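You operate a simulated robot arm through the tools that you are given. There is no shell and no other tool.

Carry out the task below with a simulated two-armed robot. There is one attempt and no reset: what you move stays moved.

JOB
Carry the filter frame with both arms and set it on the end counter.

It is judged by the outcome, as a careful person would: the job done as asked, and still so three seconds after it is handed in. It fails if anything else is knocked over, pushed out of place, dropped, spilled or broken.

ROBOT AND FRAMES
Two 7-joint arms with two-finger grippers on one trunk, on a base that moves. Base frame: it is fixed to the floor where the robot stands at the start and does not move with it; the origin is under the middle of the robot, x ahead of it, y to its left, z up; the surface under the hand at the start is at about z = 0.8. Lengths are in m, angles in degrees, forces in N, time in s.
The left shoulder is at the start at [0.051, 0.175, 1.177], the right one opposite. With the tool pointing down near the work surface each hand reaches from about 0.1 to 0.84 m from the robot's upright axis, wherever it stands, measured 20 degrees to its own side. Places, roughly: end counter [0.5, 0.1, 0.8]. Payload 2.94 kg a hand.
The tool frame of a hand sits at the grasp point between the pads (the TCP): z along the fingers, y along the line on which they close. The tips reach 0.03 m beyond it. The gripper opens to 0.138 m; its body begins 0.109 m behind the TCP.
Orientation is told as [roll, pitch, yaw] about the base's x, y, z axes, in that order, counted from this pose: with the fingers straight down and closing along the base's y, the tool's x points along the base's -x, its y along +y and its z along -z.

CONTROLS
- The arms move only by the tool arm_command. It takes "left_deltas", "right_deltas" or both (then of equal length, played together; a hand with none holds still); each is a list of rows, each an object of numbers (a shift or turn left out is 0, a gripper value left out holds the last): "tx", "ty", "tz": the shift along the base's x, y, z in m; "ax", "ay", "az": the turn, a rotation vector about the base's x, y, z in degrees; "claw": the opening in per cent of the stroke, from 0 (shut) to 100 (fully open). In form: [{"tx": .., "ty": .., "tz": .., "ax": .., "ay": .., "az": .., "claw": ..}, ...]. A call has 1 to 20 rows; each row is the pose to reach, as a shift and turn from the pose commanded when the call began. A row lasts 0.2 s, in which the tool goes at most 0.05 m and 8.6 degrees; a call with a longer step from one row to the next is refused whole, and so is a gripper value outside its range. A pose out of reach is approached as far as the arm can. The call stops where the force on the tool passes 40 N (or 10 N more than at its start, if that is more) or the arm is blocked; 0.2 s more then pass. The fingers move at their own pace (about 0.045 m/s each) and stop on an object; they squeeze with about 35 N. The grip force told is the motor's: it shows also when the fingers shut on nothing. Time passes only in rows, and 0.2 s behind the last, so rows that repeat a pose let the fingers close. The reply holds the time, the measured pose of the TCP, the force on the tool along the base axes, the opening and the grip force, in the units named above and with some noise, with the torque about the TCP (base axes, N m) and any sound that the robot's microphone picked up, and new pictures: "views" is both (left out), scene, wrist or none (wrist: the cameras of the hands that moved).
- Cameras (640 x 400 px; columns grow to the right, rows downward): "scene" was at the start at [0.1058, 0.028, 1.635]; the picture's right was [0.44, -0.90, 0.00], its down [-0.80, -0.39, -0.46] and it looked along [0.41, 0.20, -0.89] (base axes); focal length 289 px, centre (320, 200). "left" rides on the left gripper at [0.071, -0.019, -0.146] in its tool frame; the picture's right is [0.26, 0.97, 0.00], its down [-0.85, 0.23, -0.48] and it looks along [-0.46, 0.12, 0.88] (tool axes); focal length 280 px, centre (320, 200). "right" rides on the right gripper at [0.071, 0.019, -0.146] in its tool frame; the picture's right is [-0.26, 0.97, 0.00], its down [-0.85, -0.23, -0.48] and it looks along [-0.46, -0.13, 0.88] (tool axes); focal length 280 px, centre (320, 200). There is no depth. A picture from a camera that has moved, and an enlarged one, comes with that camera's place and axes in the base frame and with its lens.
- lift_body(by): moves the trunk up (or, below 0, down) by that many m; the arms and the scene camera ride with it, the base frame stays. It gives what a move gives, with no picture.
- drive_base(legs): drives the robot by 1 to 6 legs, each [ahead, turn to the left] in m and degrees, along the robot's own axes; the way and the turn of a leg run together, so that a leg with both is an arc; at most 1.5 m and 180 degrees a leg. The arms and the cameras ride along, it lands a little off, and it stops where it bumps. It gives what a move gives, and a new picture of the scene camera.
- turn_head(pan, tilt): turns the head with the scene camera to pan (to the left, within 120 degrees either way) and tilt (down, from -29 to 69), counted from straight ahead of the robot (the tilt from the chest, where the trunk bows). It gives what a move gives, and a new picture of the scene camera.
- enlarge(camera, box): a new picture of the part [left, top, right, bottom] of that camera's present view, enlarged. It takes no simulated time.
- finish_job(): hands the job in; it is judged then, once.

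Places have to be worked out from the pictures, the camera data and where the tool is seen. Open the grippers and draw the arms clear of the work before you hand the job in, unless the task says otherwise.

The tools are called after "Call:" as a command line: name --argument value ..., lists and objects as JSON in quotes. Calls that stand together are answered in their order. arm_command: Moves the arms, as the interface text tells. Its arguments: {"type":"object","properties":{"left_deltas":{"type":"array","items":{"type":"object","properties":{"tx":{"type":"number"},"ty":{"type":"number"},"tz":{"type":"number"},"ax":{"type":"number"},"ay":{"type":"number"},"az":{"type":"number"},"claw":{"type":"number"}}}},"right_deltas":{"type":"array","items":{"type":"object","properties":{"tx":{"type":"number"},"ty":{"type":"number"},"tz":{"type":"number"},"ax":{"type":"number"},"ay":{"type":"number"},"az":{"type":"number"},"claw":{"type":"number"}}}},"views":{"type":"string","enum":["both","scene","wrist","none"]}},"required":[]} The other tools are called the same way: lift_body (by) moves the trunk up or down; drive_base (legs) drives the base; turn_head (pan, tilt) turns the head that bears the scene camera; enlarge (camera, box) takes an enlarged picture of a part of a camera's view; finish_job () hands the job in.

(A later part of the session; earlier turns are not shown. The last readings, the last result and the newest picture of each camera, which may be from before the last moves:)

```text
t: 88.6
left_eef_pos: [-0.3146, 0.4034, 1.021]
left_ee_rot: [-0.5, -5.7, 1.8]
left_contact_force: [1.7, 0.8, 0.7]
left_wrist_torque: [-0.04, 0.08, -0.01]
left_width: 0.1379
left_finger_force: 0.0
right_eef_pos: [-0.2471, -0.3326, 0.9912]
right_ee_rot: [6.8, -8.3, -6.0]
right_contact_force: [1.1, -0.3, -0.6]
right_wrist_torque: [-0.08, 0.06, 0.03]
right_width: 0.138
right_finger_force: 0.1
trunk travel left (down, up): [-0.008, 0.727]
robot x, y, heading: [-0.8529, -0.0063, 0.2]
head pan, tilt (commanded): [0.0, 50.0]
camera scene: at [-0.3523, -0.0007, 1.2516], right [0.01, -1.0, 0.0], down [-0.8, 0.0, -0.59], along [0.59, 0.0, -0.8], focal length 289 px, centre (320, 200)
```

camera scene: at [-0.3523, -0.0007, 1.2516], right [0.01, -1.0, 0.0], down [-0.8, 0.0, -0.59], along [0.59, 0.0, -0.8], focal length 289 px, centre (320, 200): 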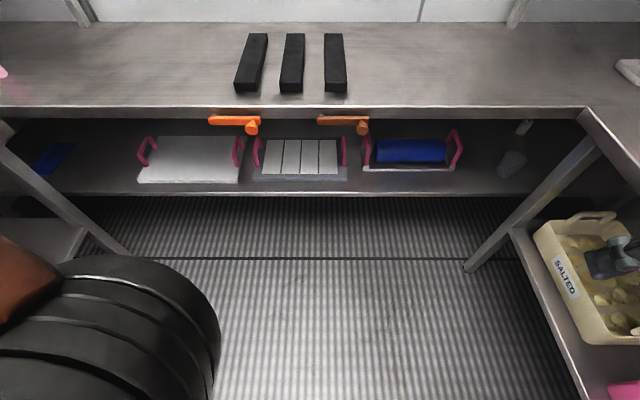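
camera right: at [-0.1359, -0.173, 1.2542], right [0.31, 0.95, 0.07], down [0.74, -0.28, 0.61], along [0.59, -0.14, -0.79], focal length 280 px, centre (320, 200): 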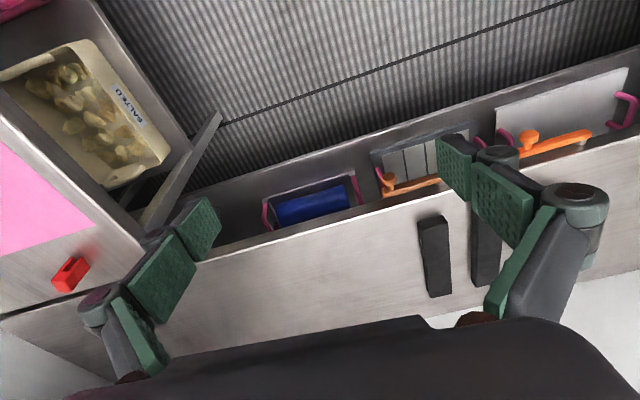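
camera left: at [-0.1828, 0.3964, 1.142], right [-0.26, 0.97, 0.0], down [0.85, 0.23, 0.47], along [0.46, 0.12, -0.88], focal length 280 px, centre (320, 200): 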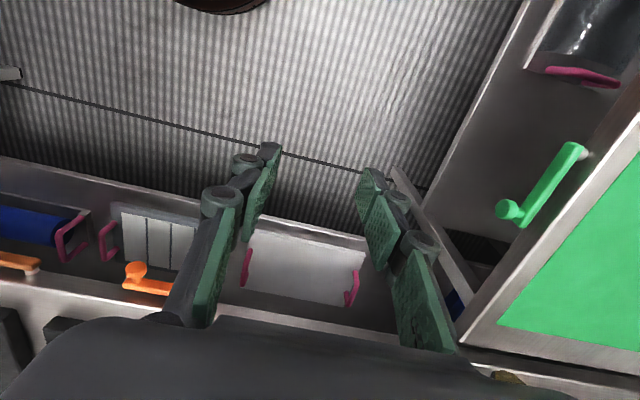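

The hands are too high relative to the lowered shoulders (wrist above shoulder, near limits). I'll lower both hands by ~0.2 m in the free middle space.

Call:
arm_command --left_deltas '[{"tz": -0.03}, {"tz": -0.06, "ay": 2}, {"tz": -0.09, "ay": 4}, {"tz": -0.12, "ay": 5}, {"tz": -0.15, "ay": 5}, {"tz": -0.18, "ay": 5}, {"tz": -0.2, "ay": 5}, {"tz": -0.2, "ay": 5}]' --right_deltas '[{"tz": -0.03}, {"tz": -0.06, "ay": 2}, {"tz": -0.09, "ay": 4, "ax": -2}, {"tz": -0.12, "ay": 6, "ax": -4}, {"tz": -0.15, "ay": 8, "ax": -6}, {"tz": -0.18, "ay": 8, "ax": -6, "az": 3}, {"tz": -0.2, "ay": 8, "ax": -6, "az": 5}, {"tz": -0.2, "ay": 8, "ax": -6, "az": 5}]' --views "scene"

Call:
turn_head --pan 0 --tilt 55

```text
t: 88.9
left_eef_pos: [-0.3721, 0.3991, 1.0246]
left_ee_rot: [-1.3, -9.1, 1.8]
left_contact_force: [0.9, 0.0, -1.0]
left_wrist_torque: [0.05, 0.12, 0.04]
left_width: 0.138
left_finger_force: 0.0
right_eef_pos: [-0.3014, -0.3272, 0.9962]
right_ee_rot: [6.6, -12.3, -4.6]
right_contact_force: [0.6, -0.4, -0.7]
right_wrist_torque: [0.11, -0.06, 0.03]
right_width: 0.138
right_finger_force: 0.0
trunk travel left (down, up): [-0.008, 0.727]
robot x, y, heading: [-0.854, -0.0022, 0.1]
head pan, tilt (commanded): [0.0, 50.0]
stopped in row 1 (left hand): the arm was blocked; the commanded pose is now the measured one
camera scene: at [-0.3661, -0.0022, 1.2554], right [0.01, -1.0, 0.0], down [-0.8, 0.0, -0.6], along [0.6, 0.0, -0.8], focal length 289 px, centre (320, 200)
```

scene: 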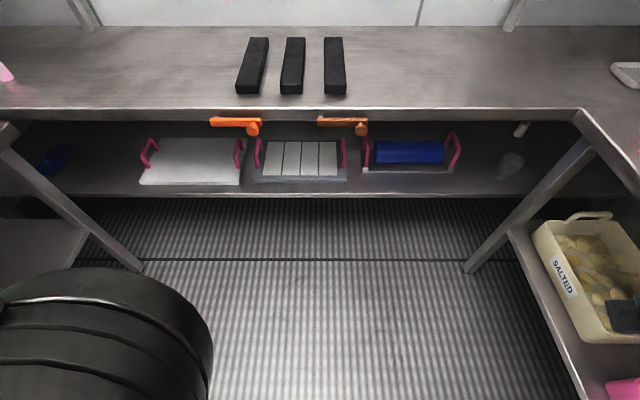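

```text
t: 89.6
left_eef_pos: [-0.3616, 0.405, 1.0211]
left_ee_rot: [-1.0, -8.1, 1.7]
left_contact_force: [1.5, 0.0, -1.3]
left_wrist_torque: [-0.02, 0.07, 0.02]
left_width: 0.1378
left_finger_force: 0.0
right_eef_pos: [-0.301, -0.3321, 0.9912]
right_ee_rot: [4.1, -8.9, -4.0]
right_contact_force: [0.8, -0.8, -1.2]
right_wrist_torque: [-0.02, 0.07, -0.01]
right_width: 0.1376
right_finger_force: 0.1
trunk travel left (down, up): [-0.008, 0.727]
robot x, y, heading: [-0.8512, -0.0043, 0.7]
head pan, tilt (commanded): [0.0, 55.0]
camera scene: at [-0.4281, -0.0002, 1.2612], right [0.01, -1.0, 0.0], down [-0.82, -0.01, -0.57], along [0.57, 0.0, -0.82], focal length 289 px, centre (320, 200)
```

scene: 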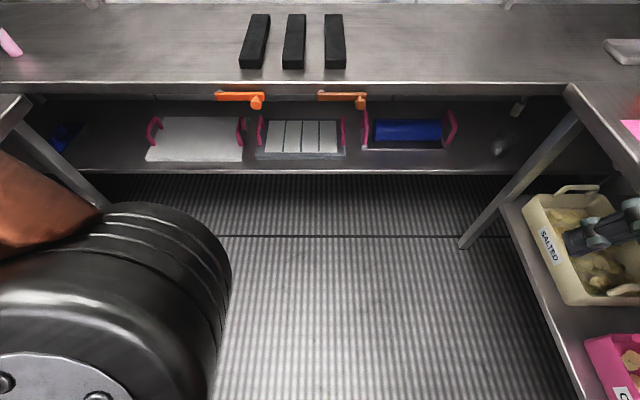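

The trunk is still swaying and every move stops early. I'll hold still for a couple of seconds to let it settle.

Call:
arm_command --left_deltas '[{"tz": 0.0}, {"tz": 0.0}, {"tz": 0.0}, {"tz": 0.0}, {"tz": 0.0}, {"tz": 0.0}, {"tz": 0.0}, {"tz": 0.0}]' --views "none"

Call:
arm_command --left_deltas '[{"tz": 0.0}, {"tz": 0.0}, {"tz": 0.0}, {"tz": 0.0}]' --views "both"

```text
t: 90.9
left_eef_pos: [-0.4154, 0.3975, 1.0133]
left_ee_rot: [-1.1, -5.4, 3.3]
left_contact_force: [0.1, 0.4, -1.7]
left_wrist_torque: [0.05, -0.01, 0.02]
left_width: 0.1377
left_finger_force: 0.0
right_eef_pos: [-0.3238, -0.3167, 0.9875]
right_ee_rot: [9.9, -13.3, -6.8]
right_contact_force: [0.5, -0.2, -0.9]
right_wrist_torque: [0.0, 0.02, 0.0]
right_width: 0.1378
right_finger_force: 0.1
trunk travel left (down, up): [-0.008, 0.727]
robot x, y, heading: [-0.852, -0.0023, 0.1]
head pan, tilt (commanded): [0.0, 55.0]
stopped in row 6 (left hand): the arm was blocked; the commanded pose is now the measured one
```

```text
t: 91.2
left_eef_pos: [-0.4894, 0.3953, 1.018]
left_ee_rot: [-0.4, -2.8, 5.3]
left_contact_force: [0.7, -0.4, -0.1]
left_wrist_torque: [0.0, 0.09, -0.01]
left_width: 0.1383
left_finger_force: 0.1
right_eef_pos: [-0.3853, -0.3064, 0.9941]
right_ee_rot: [12.9, -14.7, -8.8]
right_contact_force: [1.1, 0.4, -0.2]
right_wrist_torque: [-0.04, 0.09, 0.03]
right_width: 0.1382
right_finger_force: 0.1
trunk travel left (down, up): [-0.008, 0.727]
robot x, y, heading: [-0.8528, -0.0066, 0.4]
head pan, tilt (commanded): [0.0, 55.0]
stopped in row 1 (left hand): the arm was blocked; the commanded pose is now the measured one
camera scene: at [-0.3517, -0.0003, 1.2436], right [0.01, -1.0, 0.0], down [-0.85, -0.01, -0.52], along [0.52, 0.0, -0.85], focal length 289 px, centre (320, 200)
camera left: at [-0.5669, 0.3694, 1.1598], right [-0.35, 0.94, -0.02], down [0.8, 0.31, 0.52], along [0.49, 0.16, -0.86], focal length 280 px, centre (320, 200)
```

scene: 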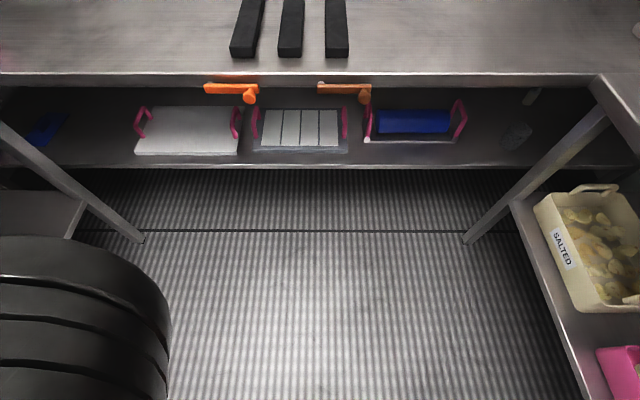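
left: 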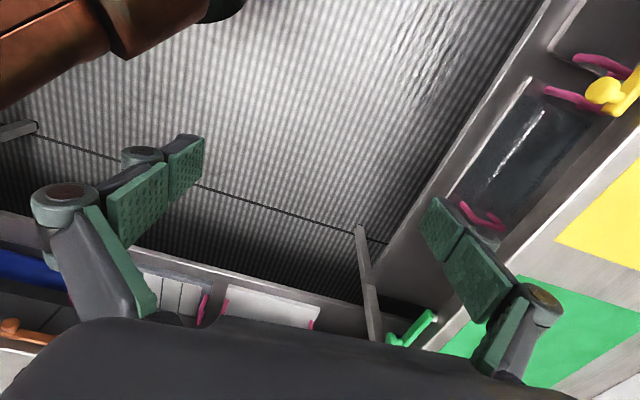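

The trunk keeps swaying at this low setting. I'll try raising it again to get out of this region.

Call:
lift_body --by 0.25

```text
t: 93.8
left_eef_pos: [-0.4975, 0.3984, 1.2822]
left_ee_rot: [-1.3, -10.1, 3.3]
left_contact_force: [0.4, -0.3, 0.8]
left_wrist_torque: [-0.01, 0.04, -0.01]
left_width: 0.1381
left_finger_force: 0.1
right_eef_pos: [-0.4043, -0.316, 1.2634]
right_ee_rot: [10.5, -17.9, -7.0]
right_contact_force: [0.5, 0.4, 0.3]
right_wrist_torque: [0.01, 0.0, 0.01]
right_width: 0.1381
right_finger_force: 0.0
trunk travel left (down, up): [-0.258, 0.477]
robot x, y, heading: [-0.8517, -0.0011, 0.3]
head pan, tilt (commanded): [0.0, 55.0]
```

Now steady and raised. I'll straighten both hands and set them to a comfortable pose: about 0.5 m ahead, z≈1.0.

Call:
arm_command --left_deltas '[{"tx": 0.02, "tz": -0.03, "ay": 2}, {"tx": 0.04, "tz": -0.06, "ay": 4}, {"tx": 0.06, "tz": -0.09, "ay": 6}, {"tx": 0.08, "tz": -0.12, "ay": 8}, {"tx": 0.1, "tz": -0.15, "ay": 10}, {"tx": 0.12, "tz": -0.18, "ay": 10, "az": -3}, {"tx": 0.14, "tz": -0.21, "ay": 10, "az": -3}, {"tx": 0.15, "tz": -0.25, "ay": 10, "az": -3}, {"tx": 0.15, "tz": -0.28, "ay": 10, "az": -3}]' --right_deltas '[{"tx": 0.01, "tz": -0.03, "ay": 4, "ax": -2}, {"tx": 0.02, "tz": -0.06, "ay": 8, "ax": -4}, {"tx": 0.03, "tz": -0.09, "ay": 12, "ax": -6}, {"tx": 0.04, "tz": -0.12, "ay": 16, "ax": -8}, {"tx": 0.05, "tz": -0.15, "ay": 18, "ax": -10, "az": 3}, {"tx": 0.06, "tz": -0.18, "ay": 18, "ax": -10, "az": 6}, {"tx": 0.07, "tz": -0.21, "ay": 18, "ax": -10, "az": 7}, {"tx": 0.07, "tz": -0.24, "ay": 18, "ax": -10, "az": 7}, {"tx": 0.07, "tz": -0.26, "ay": 18, "ax": -10, "az": 7}]' --views "both"

```text
t: 95.8
left_eef_pos: [-0.3474, 0.3978, 1.0026]
left_ee_rot: [-1.0, -0.2, 0.3]
left_contact_force: [0.1, -0.4, -0.6]
left_wrist_torque: [0.01, 0.01, 0.02]
left_width: 0.1382
left_finger_force: 0.0
right_eef_pos: [-0.3351, -0.3178, 1.0036]
right_ee_rot: [-0.4, -0.3, 1.9]
right_contact_force: [0.4, 1.1, 0.3]
right_wrist_torque: [-0.01, -0.01, 0.01]
right_width: 0.1377
right_finger_force: 0.1
trunk travel left (down, up): [-0.258, 0.477]
robot x, y, heading: [-0.8507, -0.0001, 0.4]
head pan, tilt (commanded): [0.0, 55.0]
camera scene: at [-0.6729, -0.0021, 1.5493], right [0.01, -1.0, 0.0], down [-0.82, 0.0, -0.57], along [0.57, 0.0, -0.82], focal length 289 px, centre (320, 200)
camera right: at [-0.4075, -0.2983, 1.1478], right [0.23, 0.97, -0.01], down [0.85, -0.2, 0.48], along [0.47, -0.12, -0.88], focal length 280 px, centre (320, 200)
camera left: at [-0.4194, 0.3808, 1.1485], right [-0.27, 0.96, -0.02], down [0.85, 0.24, 0.47], along [0.46, 0.11, -0.88], focal length 280 px, centre (320, 200)
```

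scene: 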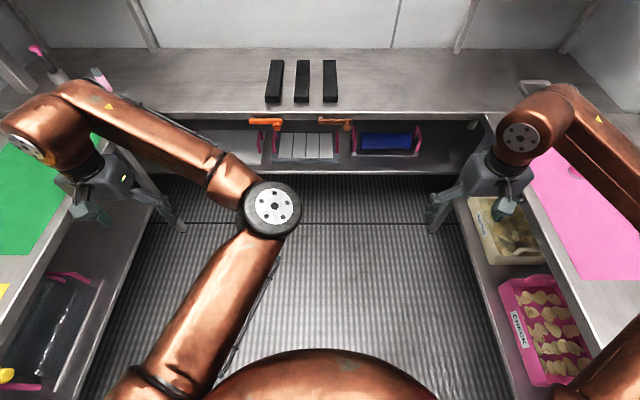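
right: 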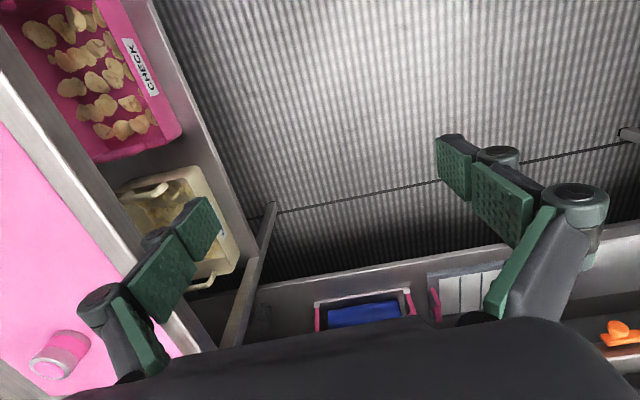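
left: 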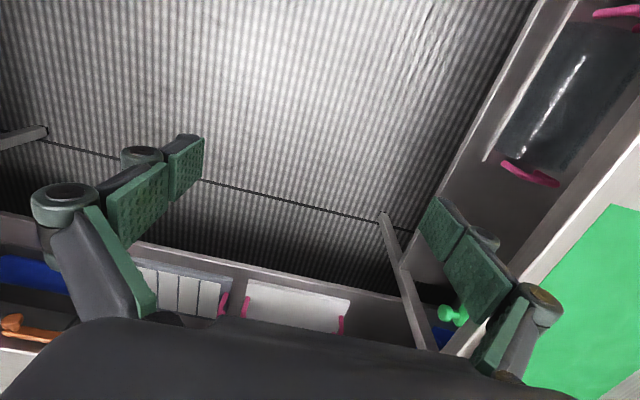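

Stable now. From here I drive 0.4 m forward (hands at z 1.0, still short of the end counter) to get a steeper view of the frame.

Call:
drive_base --legs '[[0.4, 0]]'

Call:
enlarge --camera "scene" --box '[200, 150, 440, 300]'

```text
t: 98.3
left_eef_pos: [0.0461, 0.4002, 1.0072]
left_ee_rot: [-1.1, -0.6, 0.4]
left_contact_force: [-1.8, -0.2, 1.2]
left_wrist_torque: [0.02, -0.06, -0.01]
left_width: 0.1381
left_finger_force: 0.2
right_eef_pos: [0.0595, -0.3141, 1.0078]
right_ee_rot: [-0.5, -0.7, 1.9]
right_contact_force: [-0.8, -0.4, 0.9]
right_wrist_torque: [-0.01, -0.09, 0.01]
right_width: 0.138
right_finger_force: 0.1
trunk travel left (down, up): [-0.258, 0.477]
robot x, y, heading: [-0.4514, 0.0016, 0.4]
head pan, tilt (commanded): [0.0, 55.0]
camera scene: at [-0.2794, 0.0003, 1.5504], right [0.01, -1.0, 0.0], down [-0.82, 0.0, -0.58], along [0.58, 0.0, -0.82], focal length 289 px, centre (320, 200)
```

scene: 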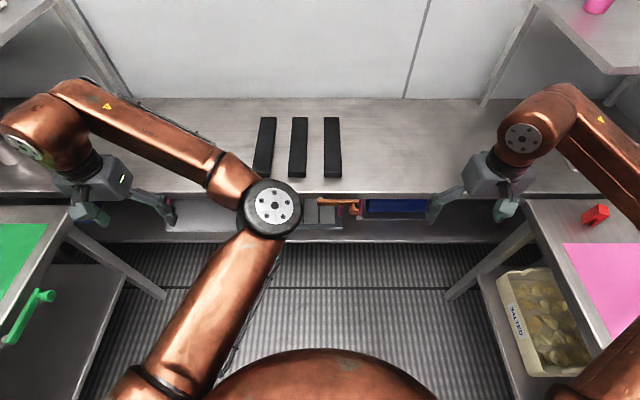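

```text
2.67 times, centred on (320, 225) of scene
camera zoom: at [-0.2794, 0.0003, 1.5504], right [0.01, -1.0, 0.0], down [-0.82, 0.0, -0.58], along [0.58, 0.0, -0.82], focal length 772 px, centre (320, 133)
```

zoom: 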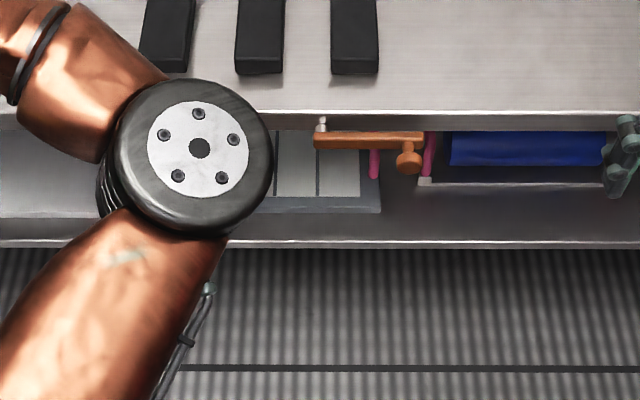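

Triangulating the two good views: shelf top z≈0.43, frame spans x≈0.344–0.564, y≈−0.096 to 0.252, slab top z≈0.45; handles at y≈0.243 and −0.084, x≈0.40–0.50, top ≈0.52. Levers sit at z≥0.76. I'll now tip both hands toward pointing forward while lowering them in the free space.

Call:
arm_command --left_deltas '[{"ty": -0.01, "tz": -0.03, "ay": -7}, {"ty": -0.02, "tz": -0.06, "ay": -14}, {"ty": -0.03, "tz": -0.09, "ay": -21}, {"ty": -0.04, "tz": -0.12, "ay": -28}, {"ty": -0.05, "tz": -0.15, "ay": -35}]' --right_deltas '[{"ty": 0.01, "tz": -0.03, "ay": -7}, {"ty": 0.02, "tz": -0.06, "ay": -14}, {"ty": 0.03, "tz": -0.09, "ay": -21}, {"ty": 0.04, "tz": -0.12, "ay": -28}, {"ty": 0.05, "tz": -0.15, "ay": -35}]' --views "both"

```text
t: 99.5
left_eef_pos: [0.0333, 0.3761, 0.8558]
left_ee_rot: [-1.4, -35.5, 0.4]
left_contact_force: [-0.7, 0.1, -0.5]
left_wrist_torque: [-0.06, -0.03, -0.03]
left_width: 0.1379
left_finger_force: 0.1
left hand out of reach, approached as far as the arm can: row 5
right_eef_pos: [0.0629, -0.263, 0.8566]
right_ee_rot: [-1.8, -35.7, 2.2]
right_contact_force: [0.3, 0.6, 0.2]
right_wrist_torque: [-0.03, 0.01, -0.03]
right_width: 0.138
right_finger_force: 0.2
trunk travel left (down, up): [-0.258, 0.477]
robot x, y, heading: [-0.4519, 0.003, 0.2]
head pan, tilt (commanded): [0.0, 55.0]
camera scene: at [-0.2733, 0.0025, 1.5494], right [0.01, -1.0, 0.0], down [-0.82, -0.01, -0.57], along [0.57, 0.0, -0.82], focal length 289 px, centre (320, 200)
camera right: at [-0.0804, -0.2447, 0.9316], right [0.19, 0.97, 0.13], down [0.42, -0.2, 0.89], along [0.89, -0.12, -0.44], focal length 280 px, centre (320, 200)
camera left: at [-0.1091, 0.3606, 0.9336], right [-0.21, 0.96, -0.17], down [0.42, 0.24, 0.88], along [0.89, 0.11, -0.45], focal length 280 px, centre (320, 200)
```

scene: 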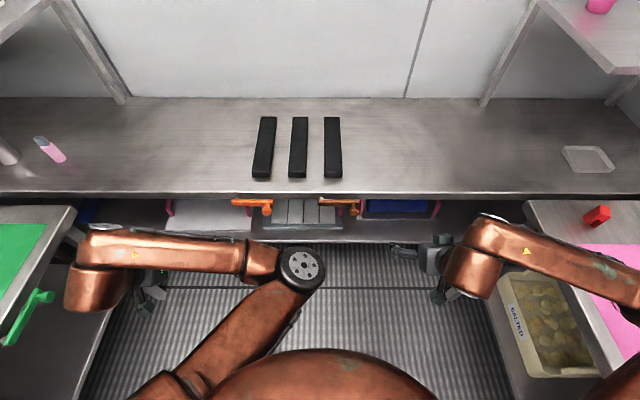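
right: 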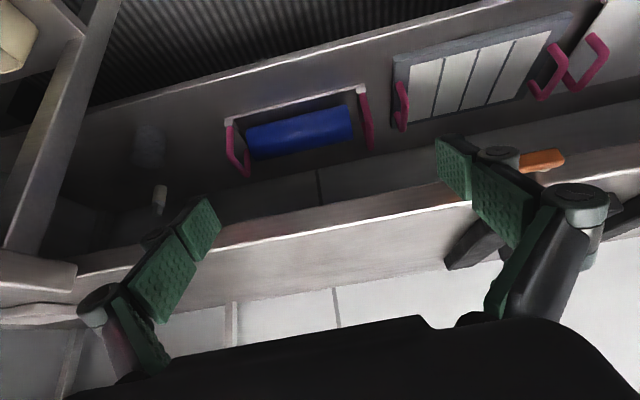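
left: 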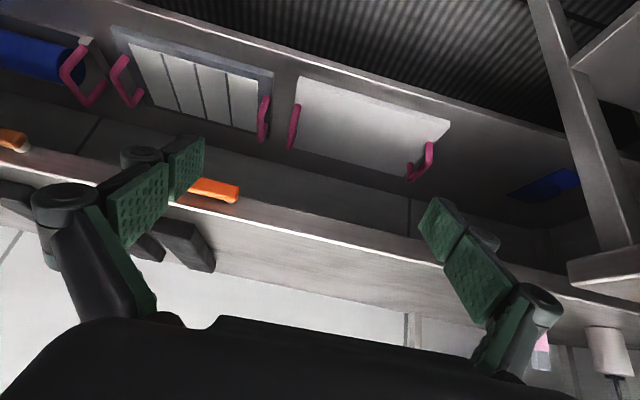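

The left arm is at a limit in this folded pose because its elbow sits inward; reaching farther forward should ease it. I'll back up 0.3 m so both hands can be extended forward in free space.

Call:
drive_base --legs '[[-0.3, 0]]'

Call:
arm_command --left_deltas '[{"tx": 0.04, "ty": -0.01}, {"tx": 0.08, "ty": -0.02}, {"tx": 0.12, "ty": -0.04}, {"tx": 0.16, "ty": -0.06}, {"tx": 0.2, "ty": -0.08}]' --right_deltas '[{"tx": 0.04, "ty": 0.01}, {"tx": 0.08, "ty": 0.02}, {"tx": 0.12, "ty": 0.03}, {"tx": 0.16, "ty": 0.04}, {"tx": 0.2, "ty": 0.05}]' --views "scene"

```text
t: 101.5
left_eef_pos: [-0.2657, 0.374, 0.8576]
left_ee_rot: [-1.3, -35.4, 0.4]
left_contact_force: [-0.4, -0.6, -0.3]
left_wrist_torque: [0.0, -0.02, -0.01]
left_width: 0.1379
left_finger_force: 0.0
right_eef_pos: [-0.2372, -0.2665, 0.856]
right_ee_rot: [-1.9, -35.6, 2.2]
right_contact_force: [-0.8, 0.9, -0.2]
right_wrist_torque: [0.0, -0.03, -0.02]
right_width: 0.138
right_finger_force: 0.1
trunk travel left (down, up): [-0.258, 0.477]
robot x, y, heading: [-0.7522, -0.0039, 0.1]
head pan, tilt (commanded): [0.0, 55.0]
camera scene: at [-0.5741, -0.0015, 1.5495], right [0.0, -1.0, 0.0], down [-0.82, 0.0, -0.57], along [0.57, 0.0, -0.82], focal length 289 px, centre (320, 200)
```

scene: 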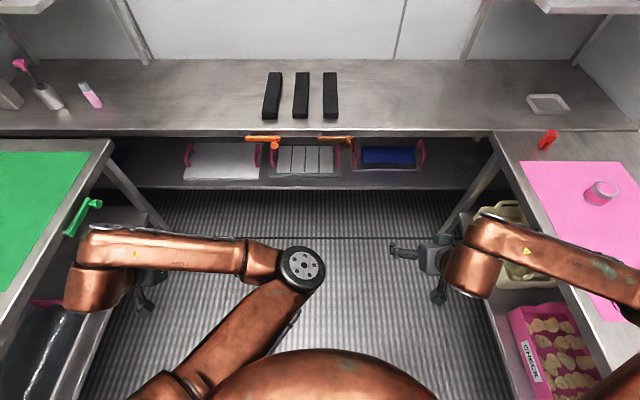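

```text
t: 102.7
left_eef_pos: [-0.0639, 0.2928, 0.8556]
left_ee_rot: [-1.3, -35.3, 0.3]
left_contact_force: [0.5, -0.1, 0.0]
left_wrist_torque: [-0.01, 0.01, 0.02]
left_width: 0.138
left_finger_force: 0.0
right_eef_pos: [-0.036, -0.218, 0.8544]
right_ee_rot: [-1.8, -35.5, 2.3]
right_contact_force: [1.5, 0.4, -0.7]
right_wrist_torque: [0.0, 0.02, 0.0]
right_width: 0.1383
right_finger_force: 0.1
trunk travel left (down, up): [-0.258, 0.477]
robot x, y, heading: [-0.7499, -0.0015, 0.2]
head pan, tilt (commanded): [0.0, 55.0]
camera scene: at [-0.5706, -0.0014, 1.5491], right [0.01, -1.0, 0.0], down [-0.82, 0.0, -0.57], along [0.57, 0.0, -0.82], focal length 289 px, centre (320, 200)
```

scene: 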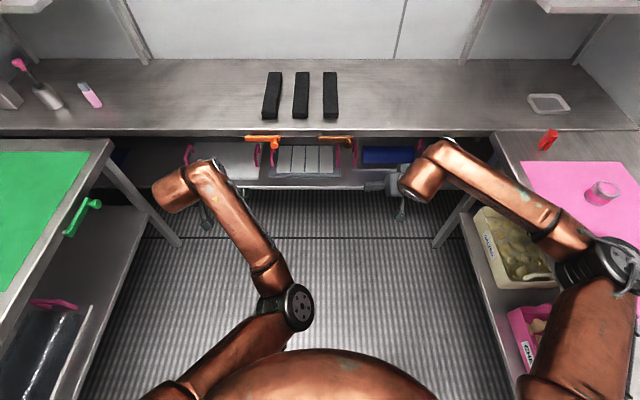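

Both arms extend well now. I'll lower both hands to z≈0.58 and tip them to about −70° pitch (fingers forward, slightly down), at x≈0.03.

Call:
arm_command --left_deltas '[{"tx": 0.01, "ty": -0.005, "tz": -0.035, "ay": -5}, {"tx": 0.02, "ty": -0.01, "tz": -0.07, "ay": -10}, {"tx": 0.03, "ty": -0.015, "tz": -0.105, "ay": -15}, {"tx": 0.04, "ty": -0.02, "tz": -0.14, "ay": -20}, {"tx": 0.05, "ty": -0.025, "tz": -0.175, "ay": -25}, {"tx": 0.06, "ty": -0.03, "tz": -0.21, "ay": -30}, {"tx": 0.07, "ty": -0.035, "tz": -0.245, "ay": -35}, {"tx": 0.08, "ty": -0.04, "tz": -0.28, "ay": -35}]' --right_deltas '[{"tx": 0.01, "ty": 0.015, "tz": -0.035, "ay": -5}, {"tx": 0.02, "ty": 0.03, "tz": -0.07, "ay": -10}, {"tx": 0.03, "ty": 0.045, "tz": -0.105, "ay": -15}, {"tx": 0.035, "ty": 0.06, "tz": -0.14, "ay": -20}, {"tx": 0.04, "ty": 0.07, "tz": -0.175, "ay": -25}, {"tx": 0.045, "ty": 0.08, "tz": -0.21, "ay": -30}, {"tx": 0.05, "ty": 0.09, "tz": -0.245, "ay": -35}, {"tx": 0.055, "ty": 0.1, "tz": -0.28, "ay": -35}]' --views "both"

```text
t: 104.5
left_eef_pos: [0.0119, 0.2538, 0.5736]
left_ee_rot: [-2.8, -70.3, 1.8]
left_contact_force: [0.0, 0.9, 0.6]
left_wrist_torque: [-0.05, 0.01, -0.13]
left_width: 0.1381
left_finger_force: 0.1
right_eef_pos: [0.0202, -0.1078, 0.578]
right_ee_rot: [-6.4, -70.5, 5.8]
right_contact_force: [0.7, 1.8, 0.6]
right_wrist_torque: [-0.07, 0.05, -0.15]
right_width: 0.1377
right_finger_force: 0.0
right hand out of reach, approached as far as the arm can: row 5, 6, 8
trunk travel left (down, up): [-0.258, 0.477]
robot x, y, heading: [-0.7494, -0.0036, 0.4]
head pan, tilt (commanded): [0.0, 55.0]
camera scene: at [-0.5732, 0.0024, 1.5495], right [0.01, -1.0, 0.0], down [-0.82, -0.01, -0.57], along [0.57, 0.0, -0.82], focal length 289 px, centre (320, 200)
camera right: at [-0.1417, -0.0892, 0.5588], right [0.09, 0.97, 0.21], down [-0.17, -0.19, 0.97], along [0.98, -0.12, 0.15], focal length 280 px, centre (320, 200)
camera left: at [-0.15, 0.2365, 0.556], right [-0.07, 0.96, -0.26], down [-0.16, 0.25, 0.96], along [0.98, 0.11, 0.13], focal length 280 px, centre (320, 200)
```

scene: 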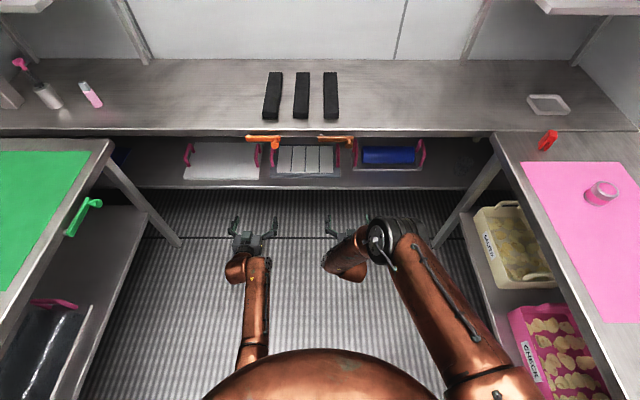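
right: 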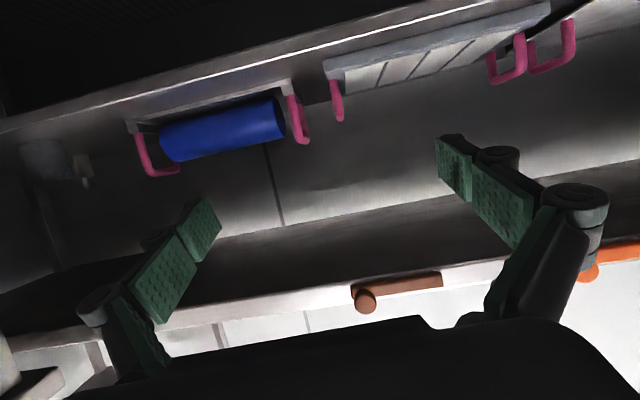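
left: 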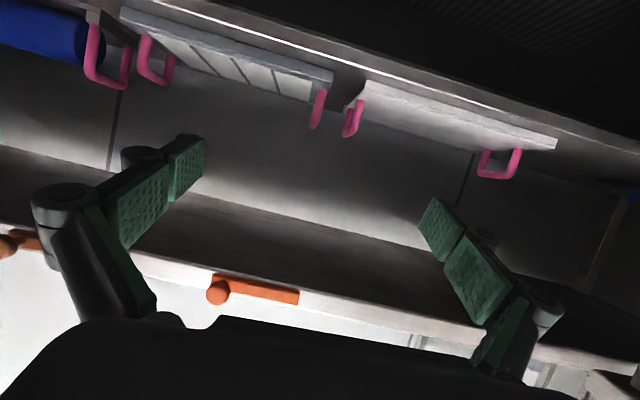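

Both hands are in front of the shelf pointing forward. The right forearm is too vertical (would meet the lever), so I'll extend both hands forward 0.12 m here so that the arms stretch out and the forearms come in lower.

Call:
arm_command --left_deltas '[{"tx": 0.03}, {"tx": 0.06}, {"tx": 0.09, "tz": -0.01}, {"tx": 0.12, "tz": -0.02}, {"tx": 0.12, "tz": -0.02}]' --right_deltas '[{"tx": 0.03}, {"tx": 0.06}, {"tx": 0.09, "tz": -0.01}, {"tx": 0.12, "tz": -0.02}, {"tx": 0.12, "tz": -0.02}]' --views "both"

```text
t: 105.7
left_eef_pos: [0.1357, 0.254, 0.5565]
left_ee_rot: [-1.9, -70.3, 1.0]
left_contact_force: [1.6, 0.6, 0.3]
left_wrist_torque: [-0.02, 0.03, -0.01]
left_width: 0.1379
left_finger_force: 0.1
right_eef_pos: [0.138, -0.1131, 0.558]
right_ee_rot: [-5.7, -70.5, 5.6]
right_contact_force: [-0.8, 0.0, 0.9]
right_wrist_torque: [-0.01, 0.01, 0.0]
right_width: 0.1379
right_finger_force: 0.1
trunk travel left (down, up): [-0.258, 0.477]
robot x, y, heading: [-0.7494, -0.0021, 0.4]
head pan, tilt (commanded): [0.0, 55.0]
camera scene: at [-0.5733, -0.0011, 1.5495], right [0.0, -1.0, 0.0], down [-0.82, 0.0, -0.57], along [0.57, 0.0, -0.82], focal length 289 px, centre (320, 200)
camera right: at [-0.0234, -0.094, 0.5375], right [0.08, 0.97, 0.21], down [-0.16, -0.2, 0.97], along [0.98, -0.12, 0.14], focal length 280 px, centre (320, 200)
camera left: at [-0.0265, 0.2375, 0.5386], right [-0.07, 0.96, -0.26], down [-0.16, 0.24, 0.96], along [0.98, 0.11, 0.14], focal length 280 px, centre (320, 200)
```

scene: 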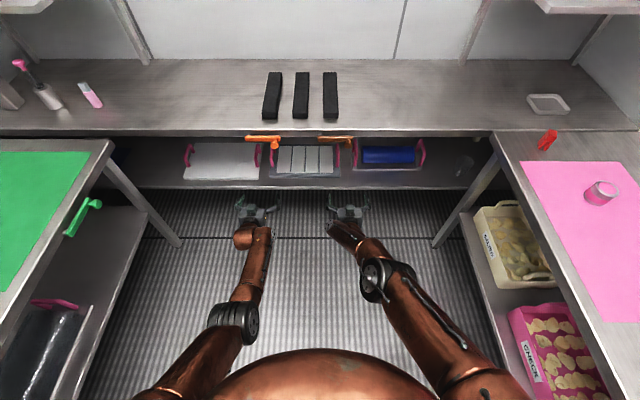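
right: 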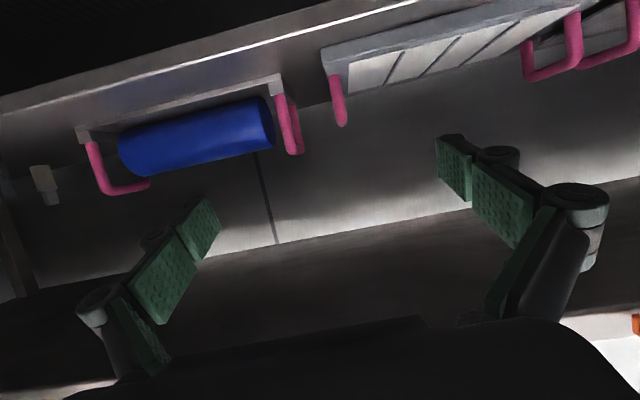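
left: 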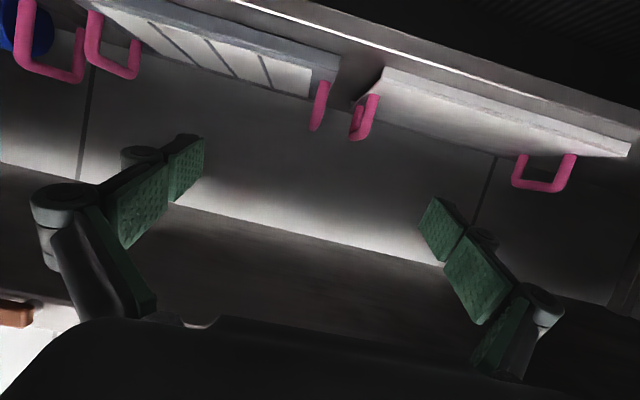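

Both arms are nicely stretched with elbows back. Camera geometry puts the frame's handles at y≈0.248 (left) and y≈−0.087 (right), tops ≈0.51. I'll align y and z, and narrow the grippers to ~0.055 m to fit between neighbouring handles.

Call:
arm_command --left_deltas '[{"ty": -0.003, "tz": -0.01, "claw": 40}, {"ty": -0.006, "tz": -0.02, "claw": 40}, {"ty": -0.006, "tz": -0.03, "claw": 40}, {"ty": -0.006, "tz": -0.035, "claw": 40}, {"ty": -0.006, "tz": -0.035, "claw": 40}]' --right_deltas '[{"ty": 0.008, "tz": -0.01, "claw": 40}, {"ty": 0.016, "tz": -0.02, "claw": 40}, {"ty": 0.024, "tz": -0.03, "claw": 40}, {"ty": 0.025, "tz": -0.035, "claw": 40}, {"ty": 0.025, "tz": -0.035, "claw": 40}]' --views "wrist"

```text
t: 106.9
left_eef_pos: [0.1351, 0.2512, 0.525]
left_ee_rot: [-1.7, -70.6, 0.8]
left_contact_force: [-0.7, 0.3, 0.3]
left_wrist_torque: [0.04, 0.02, 0.04]
left_width: 0.0555
left_finger_force: 0.0
left hand out of reach, approached as far as the arm can: row 4
right_eef_pos: [0.1273, -0.1099, 0.5419]
right_ee_rot: [-5.7, -70.6, 5.5]
right_contact_force: [0.4, -0.5, -0.4]
right_wrist_torque: [-0.02, -0.02, 0.02]
right_width: 0.0552
right_finger_force: 0.0
right hand out of reach, approached as far as the arm can: row 1, 2, 3, 4, 5
trunk travel left (down, up): [-0.258, 0.477]
robot x, y, heading: [-0.7491, -0.0015, 0.2]
head pan, tilt (commanded): [0.0, 55.0]
camera right: at [-0.0341, -0.0916, 0.5221], right [0.08, 0.97, 0.22], down [-0.17, -0.2, 0.97], along [0.98, -0.12, 0.14], focal length 280 px, centre (320, 200)
camera left: at [-0.0265, 0.2338, 0.506], right [-0.07, 0.96, -0.26], down [-0.16, 0.24, 0.96], along [0.98, 0.11, 0.14], focal length 280 px, centre (320, 200)
```

right: 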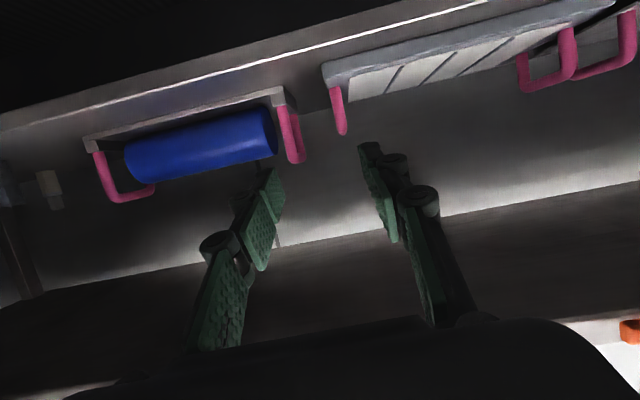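
left: 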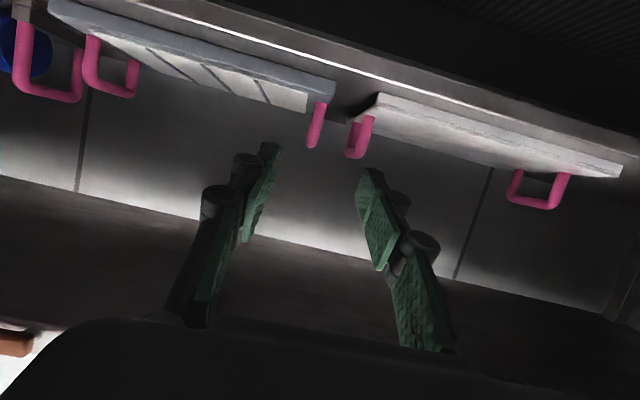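

Both arms hit a joint limit going lower from this trunk height. I'll lower the trunk by 0.1 m (hands ride down in free space), then bring the hands back up relative to the shoulders.

Call:
lift_body --by -0.1

Call:
turn_head --pan 0 --tilt 50

```text
t: 108.2
left_eef_pos: [0.1396, 0.2493, 0.4174]
left_ee_rot: [-1.9, -70.1, 0.9]
left_contact_force: [0.5, -0.7, 1.4]
left_wrist_torque: [0.01, 0.09, 0.0]
left_width: 0.0554
left_finger_force: 0.1
right_eef_pos: [0.1318, -0.1094, 0.4386]
right_ee_rot: [-5.8, -70.1, 5.2]
right_contact_force: [-0.7, 0.1, 0.6]
right_wrist_torque: [-0.02, 0.04, 0.04]
right_width: 0.0556
right_finger_force: 0.0
trunk travel left (down, up): [-0.158, 0.577]
robot x, y, heading: [-0.7498, -0.0008, 0.2]
head pan, tilt (commanded): [0.0, 55.0]
```

```text
t: 108.9
left_eef_pos: [0.1371, 0.2493, 0.4193]
left_ee_rot: [-2.0, -70.3, 1.2]
left_contact_force: [0.2, -0.1, 0.2]
left_wrist_torque: [0.0, 0.03, -0.01]
left_width: 0.0552
left_finger_force: 0.1
right_eef_pos: [0.1294, -0.1103, 0.4395]
right_ee_rot: [-5.9, -70.1, 5.3]
right_contact_force: [-0.2, 0.0, 0.4]
right_wrist_torque: [0.0, 0.01, -0.01]
right_width: 0.0554
right_finger_force: 0.1
trunk travel left (down, up): [-0.158, 0.577]
robot x, y, heading: [-0.7528, -0.0026, 0.5]
head pan, tilt (commanded): [0.0, 50.0]
camera scene: at [-0.4444, -0.0003, 1.4449], right [0.0, -1.0, 0.0], down [-0.78, 0.0, -0.62], along [0.62, 0.0, -0.78], focal length 289 px, centre (320, 200)
```

scene: 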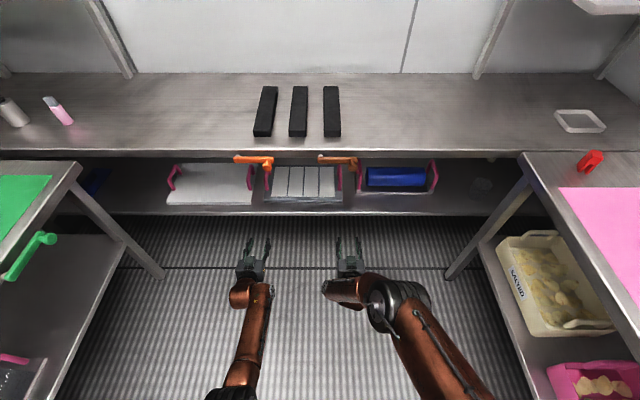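

Steady. Now raise the hands to z≈0.51 and align y to the handles.

Call:
arm_command --left_deltas '[{"tz": 0.03}, {"tz": 0.06, "ty": -0.002}, {"tz": 0.09, "ty": -0.003}, {"tz": 0.09, "ty": -0.003}]' --right_deltas '[{"tz": 0.025, "ty": 0.008}, {"tz": 0.05, "ty": 0.016}, {"tz": 0.07, "ty": 0.023}, {"tz": 0.07, "ty": 0.023}]' --views "both"

```text
t: 109.2
left_eef_pos: [0.1255, 0.249, 0.4504]
left_ee_rot: [-2.5, -71.7, 1.8]
left_contact_force: [-0.9, -0.1, 0.4]
left_wrist_torque: [-0.03, 0.0, 0.0]
left_width: 0.0554
left_finger_force: 0.0
right_eef_pos: [0.1189, -0.1065, 0.4714]
right_ee_rot: [-6.7, -71.7, 6.0]
right_contact_force: [-1.2, 0.2, -1.0]
right_wrist_torque: [-0.01, -0.11, 0.0]
right_width: 0.055
right_finger_force: 0.0
trunk travel left (down, up): [-0.158, 0.577]
robot x, y, heading: [-0.7525, -0.0007, 0.3]
head pan, tilt (commanded): [0.0, 50.0]
stopped in row 1 (left hand): the arm was blocked; the commanded pose is now the measured one
camera scene: at [-0.4374, 0.0002, 1.4443], right [0.01, -1.0, 0.0], down [-0.79, 0.0, -0.62], along [0.62, 0.0, -0.79], focal length 289 px, centre (320, 200)
camera right: at [-0.041, -0.0873, 0.4473], right [0.08, 0.97, 0.21], down [-0.19, -0.2, 0.96], along [0.98, -0.12, 0.17], focal length 280 px, centre (320, 200)
camera left: at [-0.0371, 0.2314, 0.4288], right [-0.07, 0.96, -0.26], down [-0.18, 0.25, 0.95], along [0.98, 0.12, 0.16], focal length 280 px, centre (320, 200)
```

scene: 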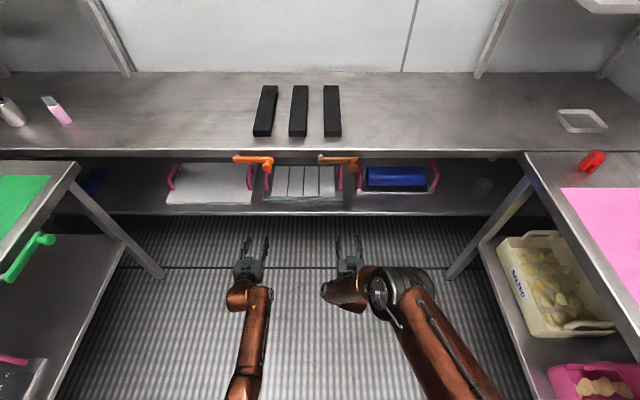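
right: 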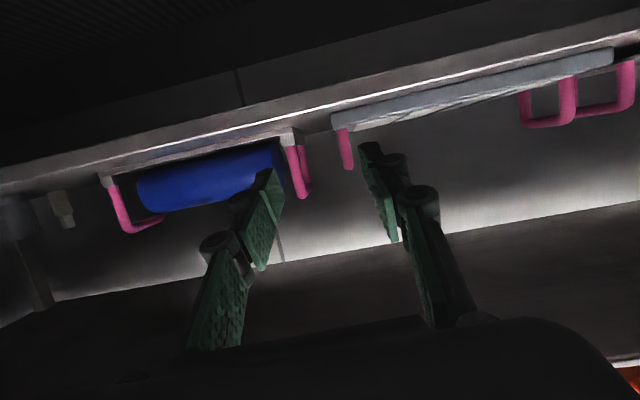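
left: 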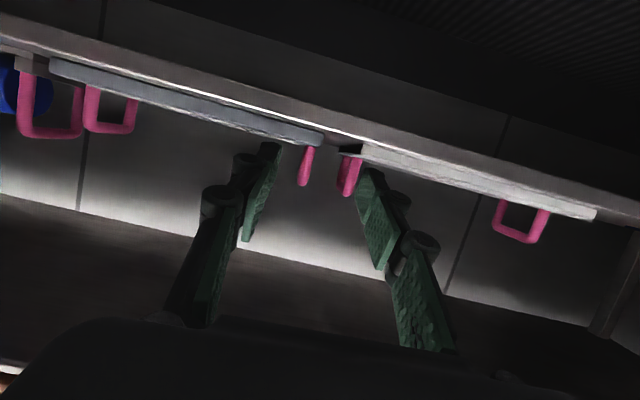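

The stop seems due to the trunk flexing when both arms accelerate upward. I'll repeat the raise more gently, in small steps.

Call:
arm_command --left_deltas '[{"tz": 0.005}, {"tz": 0.012}, {"tz": 0.02}, {"tz": 0.028}, {"tz": 0.036}, {"tz": 0.044}, {"tz": 0.052}, {"tz": 0.06}, {"tz": 0.06}]' --right_deltas '[{"tz": 0.003, "ty": 0.002}, {"tz": 0.008, "ty": 0.005}, {"tz": 0.014, "ty": 0.008}, {"tz": 0.02, "ty": 0.011}, {"tz": 0.025, "ty": 0.014}, {"tz": 0.03, "ty": 0.017}, {"tz": 0.035, "ty": 0.02}, {"tz": 0.038, "ty": 0.02}, {"tz": 0.038, "ty": 0.02}]' --views "none"

```text
t: 109.6
left_eef_pos: [0.1089, 0.2489, 0.4781]
left_ee_rot: [-3.1, -73.9, 2.4]
left_contact_force: [0.0, -0.1, -0.8]
left_wrist_torque: [0.0, -0.05, -0.03]
left_width: 0.0551
left_finger_force: 0.1
right_eef_pos: [0.1048, -0.1052, 0.5]
right_ee_rot: [-7.7, -74.2, 7.1]
right_contact_force: [-0.1, 0.9, -1.0]
right_wrist_torque: [0.01, -0.05, 0.02]
right_width: 0.0556
right_finger_force: 0.1
trunk travel left (down, up): [-0.158, 0.577]
robot x, y, heading: [-0.7498, -0.0004, 0.4]
head pan, tilt (commanded): [0.0, 50.0]
stopped in row 1 (left hand): the arm was blocked; the commanded pose is now the measured one
```

The hands moved up with the trunk itself swinging back by a few degrees. I'll wait without arm commands and watch how it settles.

Call:
turn_head --pan 0 --tilt 48

Call:
turn_head --pan 0 --tilt 50

Call:
turn_head --pan 0 --tilt 48

Call:
turn_head --pan 0 --tilt 50

```text
t: 110.2
left_eef_pos: [0.111, 0.2486, 0.4776]
left_ee_rot: [-2.9, -73.8, 2.1]
left_contact_force: [0.7, -0.3, -1.2]
left_wrist_torque: [0.0, -0.06, 0.0]
left_width: 0.0549
left_finger_force: 0.1
right_eef_pos: [0.1037, -0.1064, 0.4954]
right_ee_rot: [-7.3, -73.9, 6.8]
right_contact_force: [0.7, 0.1, -0.8]
right_wrist_torque: [0.0, -0.05, 0.0]
right_width: 0.0552
right_finger_force: 0.0
trunk travel left (down, up): [-0.158, 0.577]
robot x, y, heading: [-0.7519, -0.0012, 0.3]
head pan, tilt (commanded): [0.0, 48.0]
camera scene: at [-0.4809, -0.0007, 1.4507], right [0.01, -1.0, 0.0], down [-0.74, 0.0, -0.67], along [0.67, 0.0, -0.74], focal length 289 px, centre (320, 200)
```

scene: 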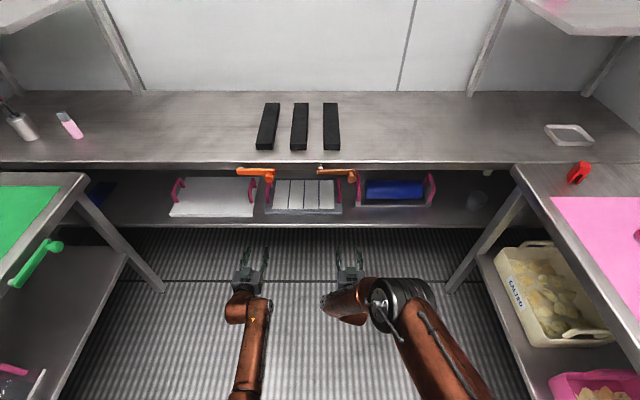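

```text
t: 110.8
left_eef_pos: [0.1109, 0.2483, 0.4767]
left_ee_rot: [-2.8, -73.7, 2.0]
left_contact_force: [-0.5, 0.1, 0.8]
left_wrist_torque: [0.0, -0.02, 0.0]
left_width: 0.0554
left_finger_force: 0.1
right_eef_pos: [0.1052, -0.1057, 0.4946]
right_ee_rot: [-7.3, -73.6, 6.8]
right_contact_force: [0.5, -1.2, 0.7]
right_wrist_torque: [0.01, -0.02, -0.02]
right_width: 0.0553
right_finger_force: 0.2
trunk travel left (down, up): [-0.158, 0.577]
robot x, y, heading: [-0.7505, 0.0017, 0.5]
head pan, tilt (commanded): [0.0, 50.0]
camera scene: at [-0.4714, -0.0004, 1.4472], right [0.01, -1.0, 0.0], down [-0.77, 0.0, -0.64], along [0.64, 0.0, -0.77], focal length 289 px, centre (320, 200)
```

scene: 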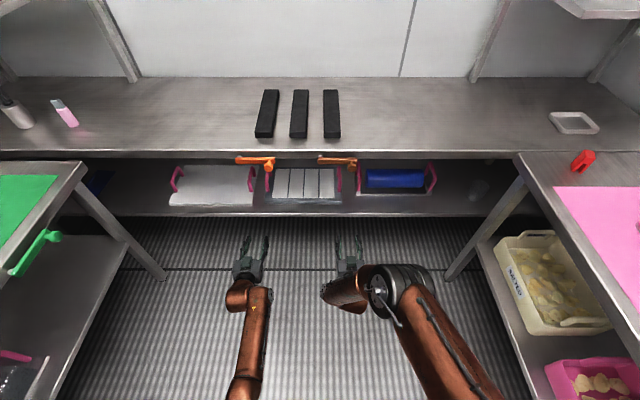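

```text
t: 111.4
left_eef_pos: [0.111, 0.248, 0.4741]
left_ee_rot: [-2.8, -73.7, 2.0]
left_contact_force: [-0.8, 0.6, -0.1]
left_wrist_torque: [-0.02, 0.0, -0.03]
left_width: 0.0553
left_finger_force: 0.0
right_eef_pos: [0.1055, -0.1056, 0.4928]
right_ee_rot: [-7.3, -73.5, 6.5]
right_contact_force: [-0.2, -0.1, -0.3]
right_wrist_torque: [0.03, -0.02, 0.01]
right_width: 0.0551
right_finger_force: 0.0
trunk travel left (down, up): [-0.158, 0.577]
robot x, y, heading: [-0.7506, -0.001, 0.4]
head pan, tilt (commanded): [0.0, 48.0]
camera scene: at [-0.4796, -0.0005, 1.4505], right [0.01, -1.0, 0.0], down [-0.74, 0.0, -0.67], along [0.67, 0.0, -0.74], focal length 289 px, centre (320, 200)
```

scene: 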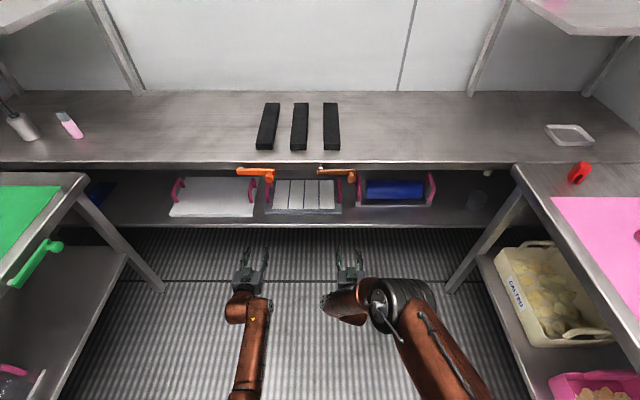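

```text
t: 112.0
left_eef_pos: [0.1093, 0.248, 0.4749]
left_ee_rot: [-2.9, -73.7, 2.0]
left_contact_force: [-0.2, 0.8, -0.3]
left_wrist_torque: [-0.02, -0.04, -0.02]
left_width: 0.0554
left_finger_force: 0.0
right_eef_pos: [0.1053, -0.1052, 0.4943]
right_ee_rot: [-7.2, -73.7, 6.7]
right_contact_force: [0.0, -0.1, -0.3]
right_wrist_torque: [0.01, -0.04, 0.04]
right_width: 0.0552
right_finger_force: 0.2
trunk travel left (down, up): [-0.158, 0.577]
robot x, y, heading: [-0.7515, 0.002, 0.1]
head pan, tilt (commanded): [0.0, 50.0]
camera scene: at [-0.4833, -0.0006, 1.448], right [0.01, -1.0, 0.0], down [-0.77, 0.0, -0.64], along [0.64, 0.0, -0.77], focal length 289 px, centre (320, 200)
```

scene: 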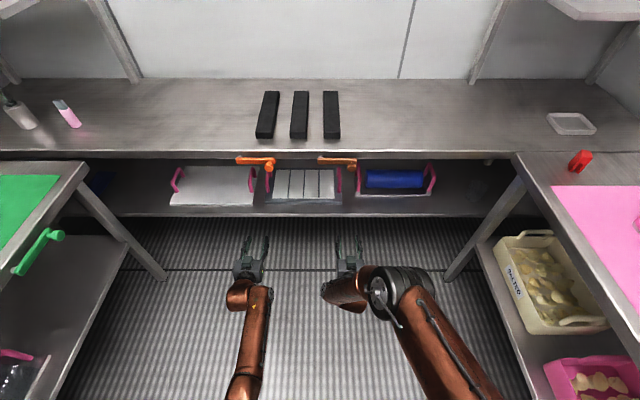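

It's steady again (lean gone). I'll retry gently: left up 3 cm, right up 1 cm and 1.8 cm toward +y.

Call:
arm_command --left_deltas '[{"tz": 0.004}, {"tz": 0.008}, {"tz": 0.012}, {"tz": 0.016}, {"tz": 0.02}, {"tz": 0.025}, {"tz": 0.03}, {"tz": 0.03}]' --right_deltas '[{"ty": 0.002, "tz": 0.001}, {"ty": 0.004, "tz": 0.003}, {"ty": 0.007, "tz": 0.005}, {"ty": 0.01, "tz": 0.007}, {"ty": 0.013, "tz": 0.009}, {"ty": 0.016, "tz": 0.011}, {"ty": 0.018, "tz": 0.012}, {"ty": 0.018, "tz": 0.012}]' --views "none"

```text
t: 113.8
left_eef_pos: [0.1103, 0.2487, 0.5055]
left_ee_rot: [-2.9, -73.7, 2.1]
left_contact_force: [-0.3, -0.6, 0.3]
left_wrist_torque: [-0.01, 0.01, 0.01]
left_width: 0.0554
left_finger_force: 0.0
right_eef_pos: [0.1041, -0.0885, 0.5066]
right_ee_rot: [-7.3, -73.8, 6.7]
right_contact_force: [0.2, -0.5, -0.2]
right_wrist_torque: [-0.02, 0.02, 0.02]
right_width: 0.0551
right_finger_force: 0.1
trunk travel left (down, up): [-0.158, 0.577]
robot x, y, heading: [-0.7512, -0.0012, 0.1]
head pan, tilt (commanded): [0.0, 50.0]
```

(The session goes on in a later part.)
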